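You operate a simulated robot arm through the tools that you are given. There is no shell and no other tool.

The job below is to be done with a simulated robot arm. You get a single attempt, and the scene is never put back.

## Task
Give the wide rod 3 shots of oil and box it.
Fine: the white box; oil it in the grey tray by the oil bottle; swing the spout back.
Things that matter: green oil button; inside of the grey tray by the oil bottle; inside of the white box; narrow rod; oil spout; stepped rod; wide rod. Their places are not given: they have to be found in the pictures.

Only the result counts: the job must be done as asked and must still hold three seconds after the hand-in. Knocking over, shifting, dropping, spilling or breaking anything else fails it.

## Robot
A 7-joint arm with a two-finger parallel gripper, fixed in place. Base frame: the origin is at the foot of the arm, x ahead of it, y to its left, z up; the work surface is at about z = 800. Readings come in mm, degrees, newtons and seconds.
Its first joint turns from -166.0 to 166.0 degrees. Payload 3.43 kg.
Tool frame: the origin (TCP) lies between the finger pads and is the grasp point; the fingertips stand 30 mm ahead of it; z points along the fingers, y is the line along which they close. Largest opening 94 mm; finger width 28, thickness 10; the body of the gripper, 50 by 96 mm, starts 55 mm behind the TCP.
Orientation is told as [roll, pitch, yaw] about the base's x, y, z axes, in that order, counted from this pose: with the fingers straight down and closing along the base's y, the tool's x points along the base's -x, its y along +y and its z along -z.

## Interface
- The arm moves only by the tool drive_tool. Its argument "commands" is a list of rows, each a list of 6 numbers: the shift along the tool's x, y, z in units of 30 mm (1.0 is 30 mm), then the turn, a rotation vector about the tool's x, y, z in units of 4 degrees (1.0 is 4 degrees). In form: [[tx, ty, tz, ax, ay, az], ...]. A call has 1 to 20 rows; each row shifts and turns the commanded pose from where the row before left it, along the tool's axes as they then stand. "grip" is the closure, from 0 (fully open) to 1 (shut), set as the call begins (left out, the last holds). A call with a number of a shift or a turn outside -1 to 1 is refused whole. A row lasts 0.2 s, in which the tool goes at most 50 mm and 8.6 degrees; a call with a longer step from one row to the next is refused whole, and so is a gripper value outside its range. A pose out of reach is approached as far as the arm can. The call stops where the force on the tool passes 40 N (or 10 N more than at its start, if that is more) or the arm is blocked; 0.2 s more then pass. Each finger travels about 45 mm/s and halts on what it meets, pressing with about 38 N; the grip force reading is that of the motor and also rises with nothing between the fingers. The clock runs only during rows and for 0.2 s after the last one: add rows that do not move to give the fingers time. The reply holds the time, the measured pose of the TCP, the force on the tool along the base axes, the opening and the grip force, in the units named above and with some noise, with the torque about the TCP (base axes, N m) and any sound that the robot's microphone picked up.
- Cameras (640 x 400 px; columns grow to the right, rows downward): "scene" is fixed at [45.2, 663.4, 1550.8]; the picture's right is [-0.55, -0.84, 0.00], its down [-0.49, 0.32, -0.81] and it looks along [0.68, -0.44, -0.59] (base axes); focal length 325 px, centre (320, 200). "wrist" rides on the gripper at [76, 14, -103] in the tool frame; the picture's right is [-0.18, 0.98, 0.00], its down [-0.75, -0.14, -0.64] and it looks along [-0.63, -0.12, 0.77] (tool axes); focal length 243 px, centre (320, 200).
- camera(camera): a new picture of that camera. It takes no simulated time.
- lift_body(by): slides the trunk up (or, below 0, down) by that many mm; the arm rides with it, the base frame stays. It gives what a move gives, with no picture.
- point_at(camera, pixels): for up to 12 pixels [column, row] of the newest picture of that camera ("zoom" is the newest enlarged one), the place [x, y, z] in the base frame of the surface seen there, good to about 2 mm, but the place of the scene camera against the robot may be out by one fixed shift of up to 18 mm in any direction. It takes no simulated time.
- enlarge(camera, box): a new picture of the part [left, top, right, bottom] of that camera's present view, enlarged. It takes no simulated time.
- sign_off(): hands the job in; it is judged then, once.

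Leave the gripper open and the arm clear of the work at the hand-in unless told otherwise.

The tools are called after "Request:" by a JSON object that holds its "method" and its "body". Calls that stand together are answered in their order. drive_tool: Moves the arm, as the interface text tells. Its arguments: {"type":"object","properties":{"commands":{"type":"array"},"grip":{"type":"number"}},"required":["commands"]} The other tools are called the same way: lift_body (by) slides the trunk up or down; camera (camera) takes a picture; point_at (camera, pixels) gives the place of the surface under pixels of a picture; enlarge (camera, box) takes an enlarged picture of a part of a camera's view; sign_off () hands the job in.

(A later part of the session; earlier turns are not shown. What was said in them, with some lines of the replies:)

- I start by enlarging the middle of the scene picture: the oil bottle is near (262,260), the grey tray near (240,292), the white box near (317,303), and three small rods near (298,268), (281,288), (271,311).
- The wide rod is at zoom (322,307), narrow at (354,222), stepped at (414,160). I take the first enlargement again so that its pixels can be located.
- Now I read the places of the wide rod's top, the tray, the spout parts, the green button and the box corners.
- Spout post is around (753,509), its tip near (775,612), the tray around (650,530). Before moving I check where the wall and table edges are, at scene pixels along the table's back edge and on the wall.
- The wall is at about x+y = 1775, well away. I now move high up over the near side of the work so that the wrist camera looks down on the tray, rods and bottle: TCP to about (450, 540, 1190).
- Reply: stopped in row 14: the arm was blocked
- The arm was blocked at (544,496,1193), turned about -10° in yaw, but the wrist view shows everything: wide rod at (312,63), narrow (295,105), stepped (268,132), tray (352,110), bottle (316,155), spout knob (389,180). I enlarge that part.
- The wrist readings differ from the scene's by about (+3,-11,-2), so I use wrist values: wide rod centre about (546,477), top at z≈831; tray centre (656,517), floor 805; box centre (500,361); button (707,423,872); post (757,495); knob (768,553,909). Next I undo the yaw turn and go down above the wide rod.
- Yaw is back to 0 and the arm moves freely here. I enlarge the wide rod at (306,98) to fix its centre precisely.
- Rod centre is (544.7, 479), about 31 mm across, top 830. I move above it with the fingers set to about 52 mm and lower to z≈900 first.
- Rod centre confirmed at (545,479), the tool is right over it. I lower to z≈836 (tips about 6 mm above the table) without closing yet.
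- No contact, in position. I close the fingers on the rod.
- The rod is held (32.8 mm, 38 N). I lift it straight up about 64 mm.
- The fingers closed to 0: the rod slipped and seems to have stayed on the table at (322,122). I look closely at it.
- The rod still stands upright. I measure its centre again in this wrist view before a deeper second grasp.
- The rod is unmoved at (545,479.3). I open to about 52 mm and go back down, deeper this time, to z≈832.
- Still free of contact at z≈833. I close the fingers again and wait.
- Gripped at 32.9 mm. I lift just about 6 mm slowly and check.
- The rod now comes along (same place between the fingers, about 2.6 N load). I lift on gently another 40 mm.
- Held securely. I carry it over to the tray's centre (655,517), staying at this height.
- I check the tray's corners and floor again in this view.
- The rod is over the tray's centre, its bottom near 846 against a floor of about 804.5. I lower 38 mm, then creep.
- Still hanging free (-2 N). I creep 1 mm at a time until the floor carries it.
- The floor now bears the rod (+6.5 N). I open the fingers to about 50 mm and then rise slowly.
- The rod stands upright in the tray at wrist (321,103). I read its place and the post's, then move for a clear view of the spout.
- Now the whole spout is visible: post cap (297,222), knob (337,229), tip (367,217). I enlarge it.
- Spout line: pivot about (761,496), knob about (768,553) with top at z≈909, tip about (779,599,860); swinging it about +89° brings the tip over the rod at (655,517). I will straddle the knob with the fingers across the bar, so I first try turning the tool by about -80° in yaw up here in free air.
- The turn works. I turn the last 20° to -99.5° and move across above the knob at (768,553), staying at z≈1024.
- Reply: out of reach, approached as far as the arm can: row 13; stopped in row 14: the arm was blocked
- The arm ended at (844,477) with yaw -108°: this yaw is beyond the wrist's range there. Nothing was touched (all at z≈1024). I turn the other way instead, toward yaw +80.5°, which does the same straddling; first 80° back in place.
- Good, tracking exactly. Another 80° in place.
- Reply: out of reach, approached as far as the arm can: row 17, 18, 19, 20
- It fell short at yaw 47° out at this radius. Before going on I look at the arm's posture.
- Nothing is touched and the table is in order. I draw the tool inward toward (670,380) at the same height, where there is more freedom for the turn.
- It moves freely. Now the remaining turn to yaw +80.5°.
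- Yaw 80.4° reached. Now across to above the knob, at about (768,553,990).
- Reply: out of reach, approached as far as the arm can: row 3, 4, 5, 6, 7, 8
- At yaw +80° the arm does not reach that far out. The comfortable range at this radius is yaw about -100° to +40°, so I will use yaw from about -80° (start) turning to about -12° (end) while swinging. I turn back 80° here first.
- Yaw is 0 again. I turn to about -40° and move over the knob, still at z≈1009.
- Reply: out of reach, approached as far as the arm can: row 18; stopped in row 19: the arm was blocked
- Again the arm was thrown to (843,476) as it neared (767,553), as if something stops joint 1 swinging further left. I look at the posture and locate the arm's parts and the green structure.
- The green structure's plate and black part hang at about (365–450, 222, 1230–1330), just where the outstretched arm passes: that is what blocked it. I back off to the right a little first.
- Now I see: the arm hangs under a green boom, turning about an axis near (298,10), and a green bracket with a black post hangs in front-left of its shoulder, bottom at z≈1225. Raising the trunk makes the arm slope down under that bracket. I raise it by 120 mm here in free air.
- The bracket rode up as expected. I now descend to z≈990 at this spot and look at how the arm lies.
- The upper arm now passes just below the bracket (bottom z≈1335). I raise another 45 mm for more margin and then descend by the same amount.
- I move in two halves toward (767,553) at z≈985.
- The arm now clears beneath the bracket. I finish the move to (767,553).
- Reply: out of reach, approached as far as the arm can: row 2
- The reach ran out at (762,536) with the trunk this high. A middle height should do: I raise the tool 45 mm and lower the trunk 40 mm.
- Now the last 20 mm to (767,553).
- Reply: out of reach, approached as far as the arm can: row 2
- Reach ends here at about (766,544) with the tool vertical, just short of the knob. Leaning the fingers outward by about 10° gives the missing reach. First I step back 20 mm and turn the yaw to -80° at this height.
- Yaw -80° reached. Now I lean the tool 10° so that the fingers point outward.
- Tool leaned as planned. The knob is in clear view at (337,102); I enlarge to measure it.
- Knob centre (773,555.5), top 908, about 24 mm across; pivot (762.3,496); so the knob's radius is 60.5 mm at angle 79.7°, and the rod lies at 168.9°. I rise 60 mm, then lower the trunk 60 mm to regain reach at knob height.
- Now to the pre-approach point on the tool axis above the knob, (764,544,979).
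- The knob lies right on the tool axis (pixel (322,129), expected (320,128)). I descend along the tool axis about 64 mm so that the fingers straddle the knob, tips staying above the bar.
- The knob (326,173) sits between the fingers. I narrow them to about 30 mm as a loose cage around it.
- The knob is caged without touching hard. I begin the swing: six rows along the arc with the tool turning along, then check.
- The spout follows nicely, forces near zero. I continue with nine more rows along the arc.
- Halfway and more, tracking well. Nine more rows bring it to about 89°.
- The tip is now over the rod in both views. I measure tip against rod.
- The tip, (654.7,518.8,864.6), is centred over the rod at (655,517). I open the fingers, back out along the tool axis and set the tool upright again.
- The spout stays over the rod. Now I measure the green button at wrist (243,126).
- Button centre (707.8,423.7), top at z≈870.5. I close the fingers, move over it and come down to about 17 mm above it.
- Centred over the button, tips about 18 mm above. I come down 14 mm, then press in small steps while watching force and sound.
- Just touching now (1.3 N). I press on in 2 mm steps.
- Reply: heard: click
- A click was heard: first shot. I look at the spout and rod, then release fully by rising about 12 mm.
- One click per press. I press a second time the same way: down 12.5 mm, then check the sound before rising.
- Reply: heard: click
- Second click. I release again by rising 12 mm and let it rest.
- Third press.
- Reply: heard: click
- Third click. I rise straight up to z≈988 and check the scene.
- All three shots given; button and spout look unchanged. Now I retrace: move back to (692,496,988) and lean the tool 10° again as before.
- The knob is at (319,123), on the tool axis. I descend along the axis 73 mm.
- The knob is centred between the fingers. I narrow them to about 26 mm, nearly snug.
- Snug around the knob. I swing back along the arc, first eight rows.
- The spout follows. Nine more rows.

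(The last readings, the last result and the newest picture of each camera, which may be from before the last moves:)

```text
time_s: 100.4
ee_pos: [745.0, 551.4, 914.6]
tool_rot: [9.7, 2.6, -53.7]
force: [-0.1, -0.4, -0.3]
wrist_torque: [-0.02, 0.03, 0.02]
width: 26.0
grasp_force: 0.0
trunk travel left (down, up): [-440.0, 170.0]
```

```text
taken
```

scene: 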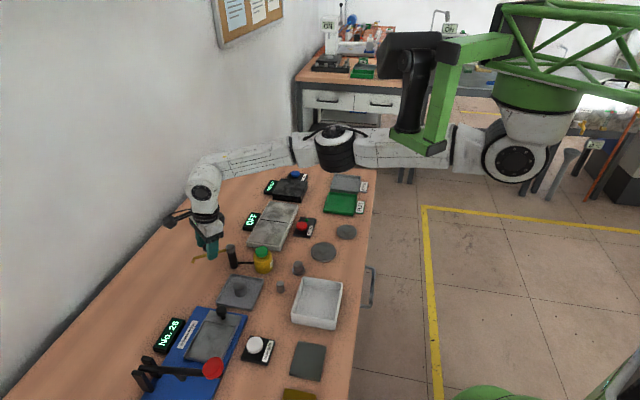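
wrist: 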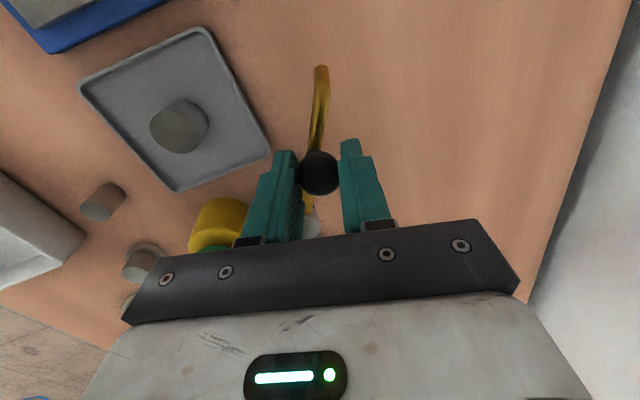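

Seven more rows bring it back to its starting angle.

Request:
{"method": "drive_tool", "body": {"commands": [[-0.05, 0.1196, 0.0169, 0, 0, 0.929], [-0.05, 0.1196, 0.0158, 0, 0, 0.929], [-0.05, 0.1196, 0.0147, 0, 0, 0.929], [-0.05, 0.1196, 0.0136, 0, 0, 0.929], [-0.05, 0.1196, 0.0128, 0, 0, 0.929], [-0.05, 0.1196, 0.012, 0, 0, 0.929], [-0.05, 0.1196, 0.0112, 0, 0, 0.929]]}}

Request:
{"method": "enlarge", "body": {"camera": "wrist", "box": [220, 40, 420, 240]}}

Request:
{"method": "enlarge", "body": {"camera": "scene", "box": [150, 180, 310, 320]}}

```text
time_s: 102.0
ee_pos: [773.2, 552.2, 914.8]
tool_rot: [7.6, 6.5, -79.5]
force: [0.3, -0.6, -0.4]
wrist_torque: [0.0, 0.01, -0.04]
width: 26.4
grasp_force: 0.0
trunk travel left (down, up): [-440.0, 170.0]
```

```text
2.00 times, centred on (320, 140) of wrist
```

zoom: 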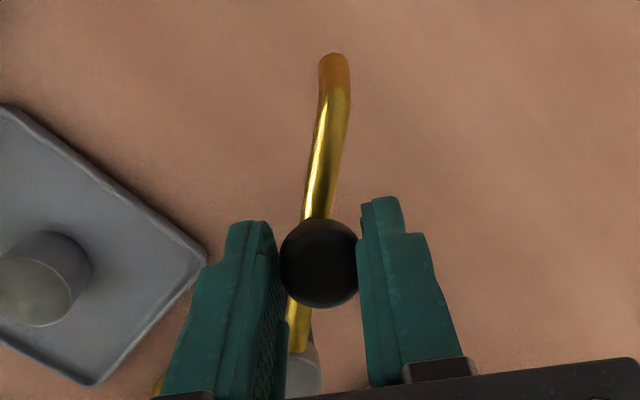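

```text
2.86 times, centred on (230, 250) of scene
```

zoom: 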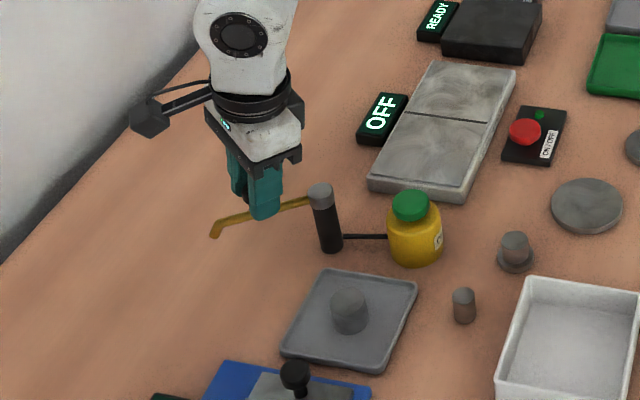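

I measure the spout's line now to compare with its starting angle (tip was at about (781–783, 599–603)).

Request:
{"method": "point_at", "body": {"camera": "zoom", "pixels": [[334, 75], [335, 60], [328, 120], [320, 170], [312, 205], [320, 262]]}}

```text
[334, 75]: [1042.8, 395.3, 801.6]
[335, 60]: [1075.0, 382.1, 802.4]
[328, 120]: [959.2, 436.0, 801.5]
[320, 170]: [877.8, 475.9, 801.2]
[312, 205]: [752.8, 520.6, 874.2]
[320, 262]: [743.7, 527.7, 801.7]
```

Those pixels were taken in the scene enlargement; I take the wrist view anew and read it there.

Request:
{"method": "camera", "body": {"camera": "wrist"}}

Request:
{"method": "point_at", "body": {"camera": "wrist", "pixels": [[327, 78], [327, 72], [325, 100], [321, 125], [319, 142], [320, 170]]}}

```text
taken
```

wrist: 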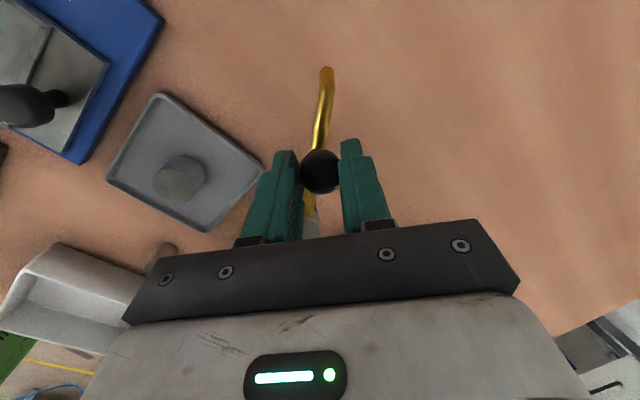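

```text
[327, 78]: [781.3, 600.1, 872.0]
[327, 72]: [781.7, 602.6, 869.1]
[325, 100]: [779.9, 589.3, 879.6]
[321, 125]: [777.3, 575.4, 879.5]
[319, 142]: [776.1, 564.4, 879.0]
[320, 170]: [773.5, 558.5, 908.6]
```

The spout is back exactly where it started (tip 781.3,600.1; bar 777.3,575.4). I open the fingers and back straight out along the tool axis.

Request:
{"method": "drive_tool", "body": {"commands": [[0, 0, 0, 0, 0, 0], [0, 0, 0, 0, 0, 0], [0, 0, -0.4, 0, 0, 0], [0, 0, -0.7, 0, 0, 0], [0, 0, -0.7, 0, 0, 0], [0, 0, -0.7, 0, 0, 0], [0, 0, 0, 0, 0, 0]], "grip": 0.5}}

Request:
{"method": "camera", "body": {"camera": "wrist"}}

Request:
{"method": "enlarge", "body": {"camera": "scene", "box": [150, 180, 310, 320]}}

```text
time_s: 103.6
ee_pos: [762.3, 542.4, 990.3]
tool_rot: [7.5, 6.6, -79.6]
force: [0.5, -0.4, 0.2]
wrist_torque: [0.0, 0.0, 0.02]
width: 47.0
grasp_force: 0.1
trunk travel left (down, up): [-440.0, 170.0]
```

```text
taken
```

wrist: 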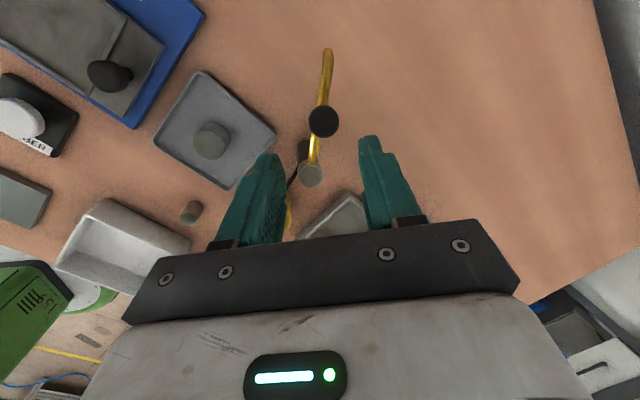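

```text
2.86 times, centred on (230, 250) of scene
```

zoom: 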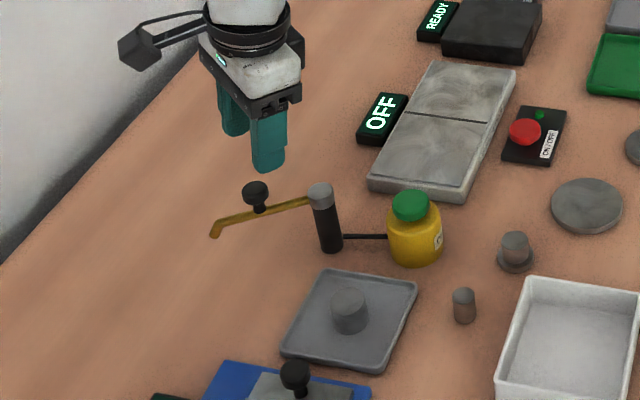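

The spout stays put. Now I move inward toward the tray at this height and set the tool upright.

Request:
{"method": "drive_tool", "body": {"commands": [[-0.22, -0.75, -0.12, 0, 0, 0], [-0.22, -0.75, -0.12, 0, 0, 0], [-0.22, -0.75, -0.12, 0, 0, 0], [-0.22, -0.75, -0.12, 0, 0, 0], [0, 0, 0, 0.485, -0.395, 0], [0, 0, 0, 0.485, -0.395, 0], [0, 0, 0, 0.485, -0.395, 0], [0, 0, 0, 0.485, -0.395, 0], [0, 0, 0, 0, 0, 0]]}}

Request:
{"method": "drive_tool", "body": {"commands": [[0, 0, 0, 0, 0, -1], [0, 0, 0, 0, 0, -1], [0, 0, 0, 0, 0, -1], [0, 0, 0, 0, 0, -1], [0, 0, 0, 0, 0, -1], [0, 0, 0, 0, 0, -1], [0, 0, 0, 0, 0, -1], [0, 0, 0, 0, 0, -1], [0, 0, 0, 0, 0, -1], [0, 0, 0, 0, 0, -1], [0, 0, 0, 0, 0, -1], [0, 0, 0, 0, 0, -1], [0, 0, 0, 0, 0, -1], [0, 0, 0, 0, 0, -1], [0, 0, 0, 0, 0, -1], [0, 0, 0, 0, 0, -1], [0, 0, 0, 0, 0, -1], [0, 0, 0, 0, 0, -1], [0, 0, 0, 0, 0, -1], [0, 0, 0, 0, 0, -0.9]]}}

```text
time_s: 105.6
ee_pos: [678.7, 499.2, 988.1]
tool_rot: [-0.2, 0.3, -79.8]
force: [0.7, -0.6, 0.9]
wrist_torque: [0.05, 0.0, -0.06]
width: 47.0
grasp_force: 0.0
trunk travel left (down, up): [-440.0, 170.0]
```

```text
time_s: 109.8
ee_pos: [679.1, 498.1, 990.3]
tool_rot: [0.4, 0.2, -0.3]
force: [-0.9, -0.7, 0.5]
wrist_torque: [-0.03, 0.0, -0.01]
width: 47.1
grasp_force: 0.1
trunk travel left (down, up): [-440.0, 170.0]
```

Upright, yaw ≈ 0. I move over the rod at (655,517) and look.

Request:
{"method": "drive_tool", "body": {"commands": [[0.4, 0.31, 0.4, 0, 0, 0], [0.4, 0.31, 0.4, 0, 0, 0], [0, 0, 0.4, 0, 0, 0], [0, 0, 0, 0, 0, 0]], "grip": 0.47}}

Request:
{"method": "enlarge", "body": {"camera": "wrist", "box": [220, 20, 420, 220]}}

Request:
{"method": "point_at", "body": {"camera": "zoom", "pixels": [[320, 200]]}}

```text
time_s: 110.8
ee_pos: [655.7, 516.8, 953.8]
tool_rot: [0.3, 0.2, -0.2]
force: [0.1, 0.4, -0.7]
wrist_torque: [0.0, 0.0, 0.0]
width: 49.5
grasp_force: 0.0
trunk travel left (down, up): [-440.0, 170.0]
```

```text
2.00 times, centred on (320, 120) of wrist
```

zoom: 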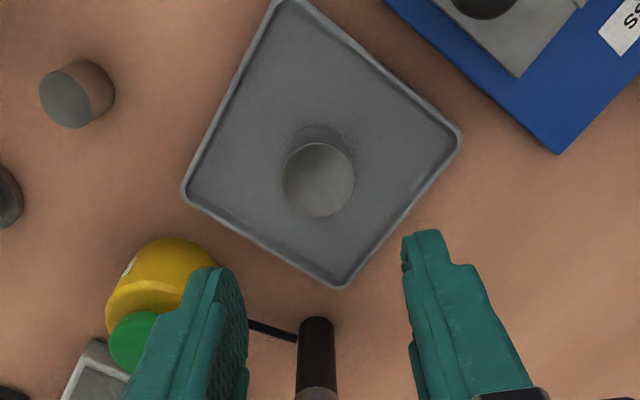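

```text
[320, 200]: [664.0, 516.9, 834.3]
```

Request:
{"method": "point_at", "body": {"camera": "zoom", "pixels": [[319, 180], [288, 180], [349, 180], [319, 148], [319, 212]]}}

```text
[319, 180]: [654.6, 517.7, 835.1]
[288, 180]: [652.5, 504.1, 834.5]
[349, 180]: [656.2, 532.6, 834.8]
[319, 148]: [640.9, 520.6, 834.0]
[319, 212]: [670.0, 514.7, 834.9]
```

Rod centre (655,517.8), top 834.8. I descend over it with the fingers at about 50 mm.

Request:
{"method": "drive_tool", "body": {"commands": [[0, 0.03, 0.9, 0, 0, 0], [0, 0, 0.9, 0, 0, 0], [0, 0, 0.9, 0, 0, 0], [0, 0, 0.7, 0, 0, 0], [0, 0, 0.35, 0, 0, 0], [0, 0, 0, 0, 0, 0]]}}

```text
time_s: 112.2
ee_pos: [654.1, 519.0, 840.1]
tool_rot: [0.2, 0.2, -0.3]
force: [0.7, -0.5, -0.7]
wrist_torque: [-0.01, 0.01, 0.0]
width: 49.8
grasp_force: 0.0
trunk travel left (down, up): [-440.0, 170.0]
```

Three more millimetres down, then close on the rod.

Request:
{"method": "drive_tool", "body": {"commands": [[0, -0.02, 0.06, 0, 0, 0], [0, 0, 0.05, 0, 0, 0], [0, 0, 0, 0, 0, 0]]}}

Request:
{"method": "drive_tool", "body": {"commands": [[0, 0, 0, 0, 0, 0], [0, 0, 0, 0, 0, 0], [0, 0, 0, 0, 0, 0], [0, 0, 0, 0, 0, 0], [0, 0, 0, 0, 0, 0], [0, 0, 0, 0, 0, 0]], "grip": 1}}

Request:
{"method": "enlarge", "body": {"camera": "wrist", "box": [240, 80, 400, 240]}}

```text
time_s: 113.0
ee_pos: [655.3, 517.5, 838.2]
tool_rot: [0.4, 0.2, -0.2]
force: [-0.4, -0.4, -0.2]
wrist_torque: [0.05, 0.01, -0.01]
width: 49.8
grasp_force: 0.0
trunk travel left (down, up): [-440.0, 170.0]
```

```text
time_s: 114.4
ee_pos: [654.1, 518.9, 837.5]
tool_rot: [0.2, 0.2, -0.4]
force: [0.0, 0.0, -0.1]
wrist_torque: [-0.04, -0.01, 0.02]
width: 33.3
grasp_force: 37.8
trunk travel left (down, up): [-440.0, 170.0]
```

```text
2.50 times, centred on (320, 160) of wrist
```

zoom: 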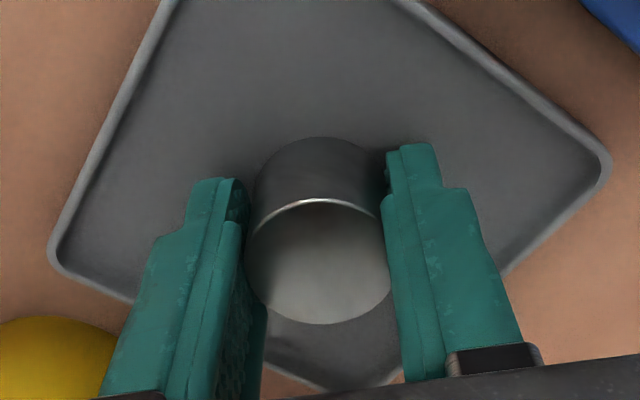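

Gripped at 33.3 mm. I lift slowly by 6 mm and check that it comes along.

Request:
{"method": "drive_tool", "body": {"commands": [[0, 0, -0.05, 0, 0, 0], [0, 0, -0.05, 0, 0, 0], [0, 0, -0.05, 0, 0, 0], [0, 0, -0.05, 0, 0, 0], [0, 0, 0, 0, 0, 0]]}}

Request:
{"method": "enlarge", "body": {"camera": "wrist", "box": [240, 80, 400, 240]}}

```text
time_s: 115.6
ee_pos: [654.2, 516.5, 844.2]
tool_rot: [0.3, 0.3, -0.2]
force: [-0.7, -0.7, -2.0]
wrist_torque: [-0.02, 0.04, -0.01]
width: 32.8
grasp_force: 38.3
trunk travel left (down, up): [-440.0, 170.0]
```

```text
2.50 times, centred on (320, 160) of wrist
```

zoom: 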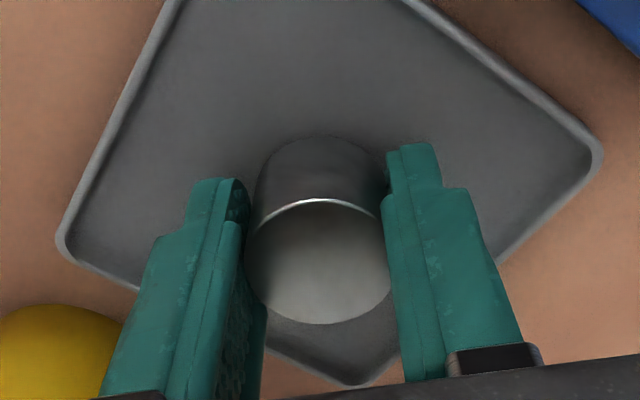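

Held. I lift on another 70 mm gently.

Request:
{"method": "drive_tool", "body": {"commands": [[0, 0, -0.15, 0, 0, 0], [0, 0, -0.3, 0, 0, 0], [0, 0, -0.4, 0, 0, 0], [0, 0, -0.45, 0, 0, 0], [0, 0, -0.45, 0, 0, 0], [0, 0, -0.35, 0, 0, 0], [0, 0, -0.2, 0, 0, 0], [0, 0, 0, 0, 0, 0]]}}

Request:
{"method": "camera", "body": {"camera": "wrist"}}

```text
time_s: 117.4
ee_pos: [655.6, 519.7, 912.4]
tool_rot: [0.2, 0.1, -0.3]
force: [0.1, 0.7, -2.5]
wrist_torque: [0.0, 0.01, 0.01]
width: 33.1
grasp_force: 38.5
trunk travel left (down, up): [-440.0, 170.0]
```

```text
taken
```

wrist: 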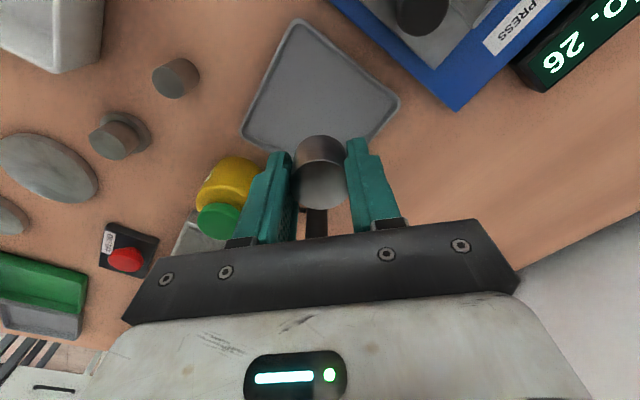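

The rod is held firmly. I carry it toward the box centre (500,361) in two stages at this height.

Request:
{"method": "drive_tool", "body": {"commands": [[0.2, -0.2, 0, 0, 0, 0], [0.4, -0.41, 0, 0, 0, 0], [0.55, -0.56, 0, 0, 0, 0], [0.55, -0.56, 0, 0, 0, 0], [0.5, -0.52, 0, 0, 0, 0], [0.3, -0.3, 0, 0, 0, 0], [0, 0, 0, 0, 0, 0]]}}

Request:
{"method": "camera", "body": {"camera": "scene"}}

```text
time_s: 119.0
ee_pos: [579.0, 443.9, 911.4]
tool_rot: [0.2, 0.2, -0.3]
force: [-0.3, -0.1, -2.1]
wrist_torque: [-0.01, -0.01, 0.02]
width: 33.1
grasp_force: 38.1
trunk travel left (down, up): [-440.0, 170.0]
```

```text
taken
```

scene: 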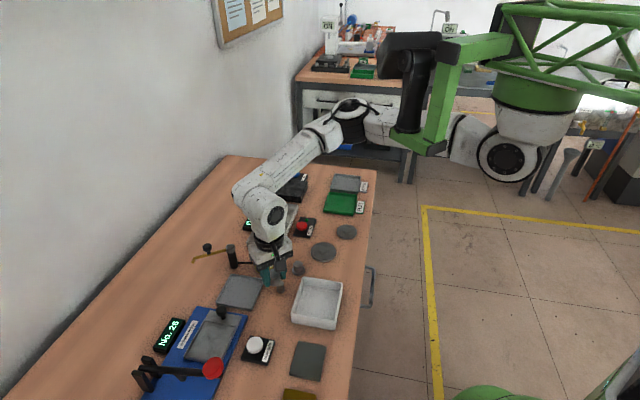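

All clear. Second stage to above the box centre.

Request:
{"method": "drive_tool", "body": {"commands": [[0.25, -0.26, 0, 0, 0, 0], [0.45, -0.48, 0, 0, 0, 0], [0.55, -0.58, 0, 0, 0, 0], [0.55, -0.58, 0, 0, 0, 0], [0.5, -0.52, 0, 0, 0, 0], [0.33, -0.35, 0, 0, 0, 0], [0, 0, 0, 0, 0, 0]]}}

Request:
{"method": "camera", "body": {"camera": "wrist"}}

Request:
{"method": "camera", "body": {"camera": "scene"}}

```text
time_s: 120.6
ee_pos: [499.5, 359.2, 911.7]
tool_rot: [0.4, 0.2, -0.5]
force: [0.5, 0.5, -2.7]
wrist_torque: [0.02, 0.01, -0.01]
width: 32.8
grasp_force: 37.7
trunk travel left (down, up): [-440.0, 170.0]
```

```text
taken
```

wrist: 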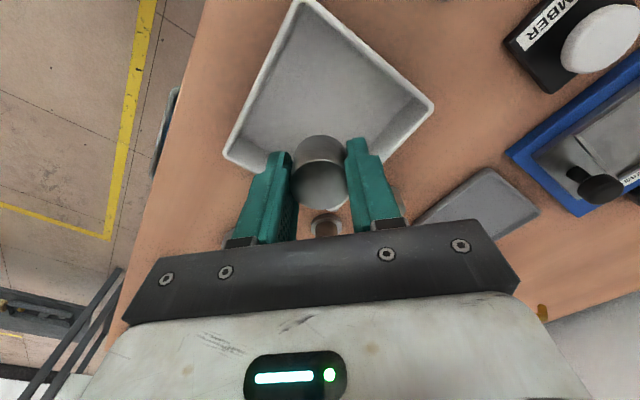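

```text
taken
```

scene: 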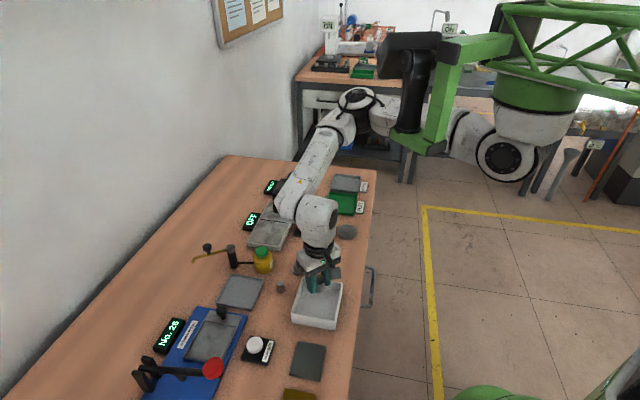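

Over the box. I check the box's corners, floor and the rod in this view.

Request:
{"method": "point_at", "body": {"camera": "wrist", "pixels": [[431, 106], [228, 155], [304, 4], [310, 80], [280, 120], [370, 120], [320, 190], [342, 207]]}}

```text
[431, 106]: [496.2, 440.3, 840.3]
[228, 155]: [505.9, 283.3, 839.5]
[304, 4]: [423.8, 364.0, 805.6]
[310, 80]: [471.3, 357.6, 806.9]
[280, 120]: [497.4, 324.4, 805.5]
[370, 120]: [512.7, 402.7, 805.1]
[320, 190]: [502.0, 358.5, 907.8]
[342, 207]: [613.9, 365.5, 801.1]
```

Box centre is about (501,362), floor ≈805.5. I centre and lower 71 mm, then creep.

Request:
{"method": "drive_tool", "body": {"commands": [[-0.05, 0.08, 0.3, 0, 0, 0], [0, 0, 0.45, 0, 0, 0], [0, 0, 0.5, 0, 0, 0], [0, 0, 0.5, 0, 0, 0], [0, 0, 0.35, 0, 0, 0], [0, 0, 0.2, 0, 0, 0], [0, 0, 0.07, 0, 0, 0], [0, 0, 0, 0, 0, 0]]}}

```text
time_s: 122.4
ee_pos: [501.2, 361.2, 841.2]
tool_rot: [0.3, 0.1, -0.2]
force: [0.3, -0.1, -2.0]
wrist_torque: [0.0, 0.0, 0.0]
width: 33.0
grasp_force: 38.4
trunk travel left (down, up): [-440.0, 170.0]
```

Request:
{"method": "drive_tool", "body": {"commands": [[0, 0, 0.04, 0, 0, 0], [0, 0, 0, 0, 0, 0]]}}

Request:
{"method": "drive_tool", "body": {"commands": [[0, 0, 0.03, 0, 0, 0], [0, 0, 0, 0, 0, 0]]}}

```text
time_s: 123.0
ee_pos: [501.1, 362.4, 841.0]
tool_rot: [0.4, 0.2, -0.2]
force: [0.0, -0.2, -2.2]
wrist_torque: [0.04, 0.01, 0.0]
width: 33.0
grasp_force: 37.6
trunk travel left (down, up): [-440.0, 170.0]
```

```text
time_s: 123.6
ee_pos: [501.2, 362.9, 839.0]
tool_rot: [0.3, 0.2, -0.2]
force: [0.4, 0.6, -1.7]
wrist_torque: [0.02, -0.02, -0.03]
width: 33.2
grasp_force: 37.7
trunk travel left (down, up): [-440.0, 170.0]
```

Still hanging; I creep on in 0.7 mm steps.

Request:
{"method": "drive_tool", "body": {"commands": [[0, 0, 0.025, 0, 0, 0], [0, 0, 0, 0, 0, 0]]}}

Request:
{"method": "drive_tool", "body": {"commands": [[0, 0, 0.025, 0, 0, 0], [0, 0, 0, 0, 0, 0]]}}

```text
time_s: 124.2
ee_pos: [500.6, 361.3, 838.9]
tool_rot: [0.2, 0.3, -0.2]
force: [-0.1, -0.9, -1.1]
wrist_torque: [0.04, 0.01, -0.03]
width: 32.9
grasp_force: 38.3
trunk travel left (down, up): [-440.0, 170.0]
```

```text
time_s: 124.8
ee_pos: [500.9, 362.3, 838.1]
tool_rot: [0.3, 0.2, -0.2]
force: [-3.7, -4.9, 11.8]
wrist_torque: [-0.34, 0.09, -0.03]
width: 33.2
grasp_force: 38.0
trunk travel left (down, up): [-440.0, 170.0]
```

The floor bears the rod (11.8 N). I ease up a hair and open the fingers to about 50 mm, then rise.

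Request:
{"method": "drive_tool", "body": {"commands": [[0, 0, -0.015, 0, 0, 0], [0, 0, 0, 0, 0, 0]]}}

Request:
{"method": "drive_tool", "body": {"commands": [[0, 0, 0, 0, 0, 0], [0, 0, 0, 0, 0, 0], [0, 0, 0, 0, 0, 0], [0, 0, -0.15, 0, 0, 0], [0, 0, -0.4, 0, 0, 0], [0, 0, -0.8, 0, 0, 0], [0, 0, -1, 0, 0, 0], [0, 0, -1, 0, 0, 0], [0, 0, -1, 0, 0, 0], [0, 0, 0, 0, 0, 0]], "grip": 0.47}}

Request:
{"method": "camera", "body": {"camera": "wrist"}}

Request:
{"method": "camera", "body": {"camera": "scene"}}

```text
time_s: 125.4
ee_pos: [500.7, 362.3, 838.7]
tool_rot: [0.3, 0.2, -0.3]
force: [-1.9, -4.2, 12.3]
wrist_torque: [-0.36, 0.07, -0.03]
width: 33.1
grasp_force: 38.0
trunk travel left (down, up): [-440.0, 170.0]
```

```text
time_s: 127.6
ee_pos: [502.0, 360.5, 965.6]
tool_rot: [0.3, 0.2, -0.2]
force: [0.5, 0.2, 0.5]
wrist_torque: [-0.01, 0.01, 0.03]
width: 49.7
grasp_force: 0.2
trunk travel left (down, up): [-440.0, 170.0]
```

```text
taken
```

wrist: 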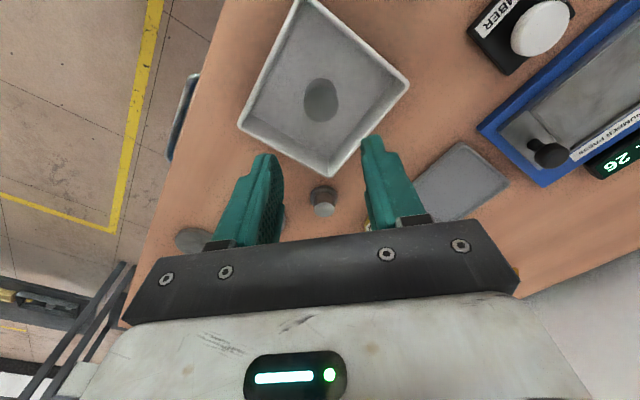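

```text
taken
```

scene: 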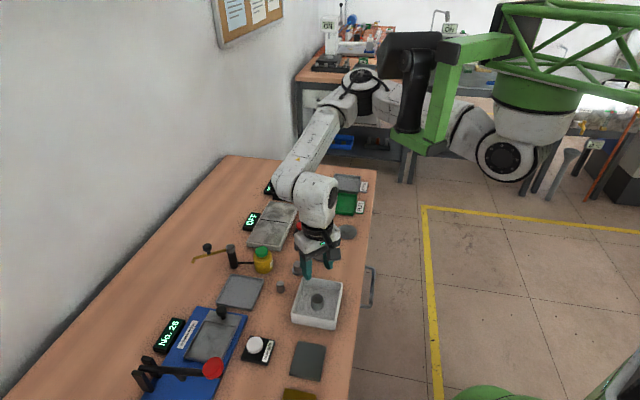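

The rod stands in the white box. I check it in close-up.

Request:
{"method": "enlarge", "body": {"camera": "scene", "box": [180, 220, 360, 340]}}

Request:
{"method": "enlarge", "body": {"camera": "wrist", "box": [220, 0, 420, 190]}}

```text
3.33 times, centred on (270, 280) of scene
```

zoom: 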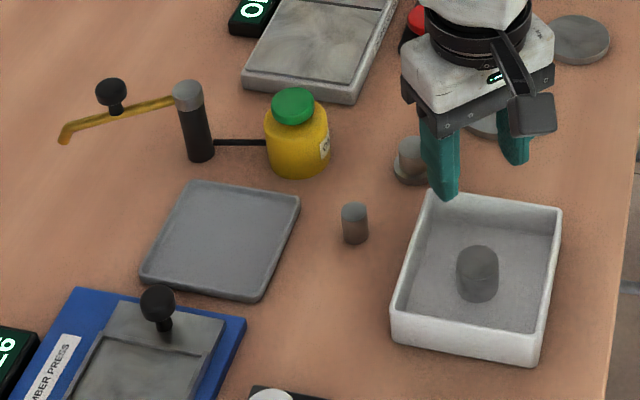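

```text
2.11 times, centred on (320, 95) of wrist
```

zoom: 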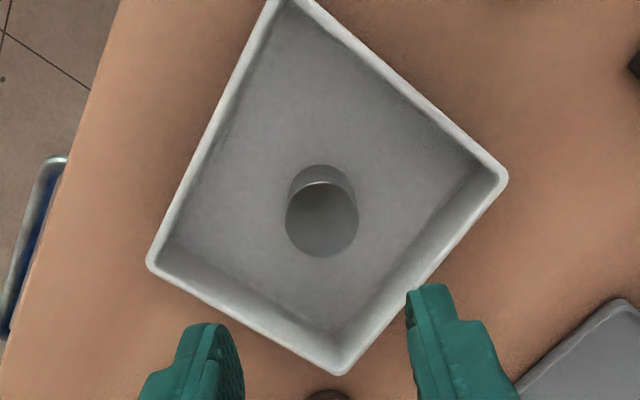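

Everything else is where it was at the start: spout, bottle, other rods, tray and box. I open the fingers fully and take the arm up and away to the right.

Request:
{"method": "drive_tool", "body": {"commands": [[0, 0, -0.8, 0, 0, 0], [0, 0, -0.8, 0, 0, 0], [0, 0, -0.8, 0, 0, 0], [0, 0, -0.8, 0, 0, 0], [-0.4, -0.7, -0.3, 0, 0, 0], [-0.4, -0.7, -0.3, 0, 0, 0], [-0.4, -0.7, -0.3, 0, 0, 0], [-0.4, -0.7, -0.3, 0, 0, 0], [-0.4, -0.7, -0.3, 0, 0, 0], [-0.4, -0.7, -0.3, 0, 0, 0], [-0.4, -0.7, -0.3, 0, 0, 0], [-0.4, -0.7, -0.3, 0, 0, 0], [0, 0, 0, 0, 0, 0]], "grip": 0}}

Request:
{"method": "camera", "body": {"camera": "scene"}}

Request:
{"method": "enlarge", "body": {"camera": "scene", "box": [180, 220, 360, 340]}}

```text
time_s: 130.4
ee_pos: [599.4, 192.1, 1133.5]
tool_rot: [0.3, 0.3, -0.2]
force: [0.2, 0.0, 0.0]
wrist_torque: [-0.01, 0.0, -0.04]
width: 93.9
grasp_force: 0.0
trunk travel left (down, up): [-440.0, 170.0]
```

```text
taken
```

scene: 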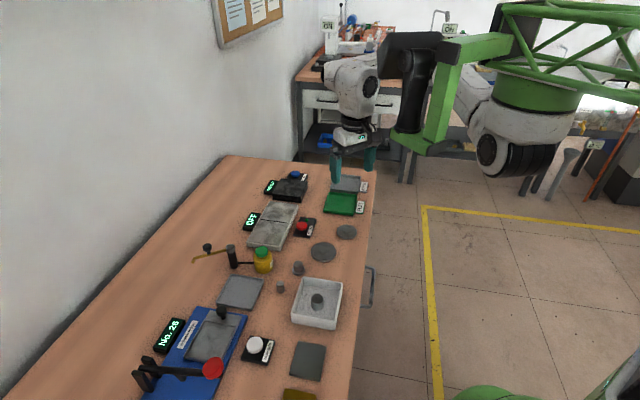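

```text
3.33 times, centred on (270, 280) of scene
```

zoom: 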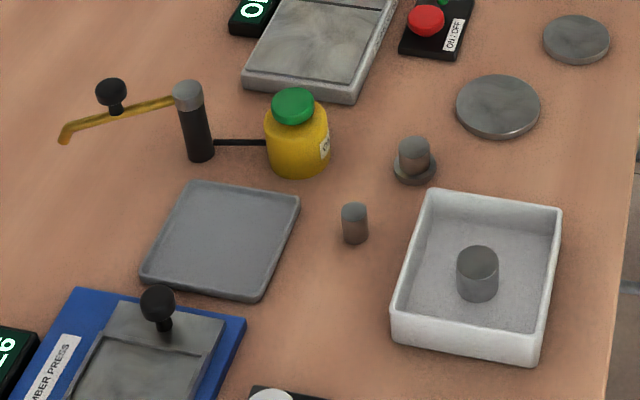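

The gripper is open and the arm is clear. The wide rod stands in the white box at zoom (477,272) after three clicks of oil. The spout is back at its starting angle, and nothing else has moved. I hand the job in.

Request:
{"method": "sign_off", "body": {}}

```text
The job is handed in.
```

The wide rod got three shots of oil in the grey tray and now stands upright in the white box. I've handed the job in.

- **Oil:** I pressed the green button three times and heard one click each time. The spout tip was centred over the rod for all three. No oil showed in the pictures, so the three clicks are the only evidence the shots came out.
- **Spout:** It is back at its starting angle, with the tip within about 1 mm of where it was.
- **First grip slipped:** On my first try the rod slid out of the fingers and stayed standing in place. A deeper grip held.
- **Contact with the robot's frame:** While I was reaching toward the spout knob, the arm was blocked and pushed back twice, most likely by the green bracket on its own boom. An earlier stop, on the first move, was probably the same bracket. The gripper was high above the table each time, and nothing there was touched.
- **Trunk height:** I raised the trunk to get past the bracket and left it 65 mm above where it began.

The last picture shows everything else on the table where it started, with the gripper open and the arm clear.
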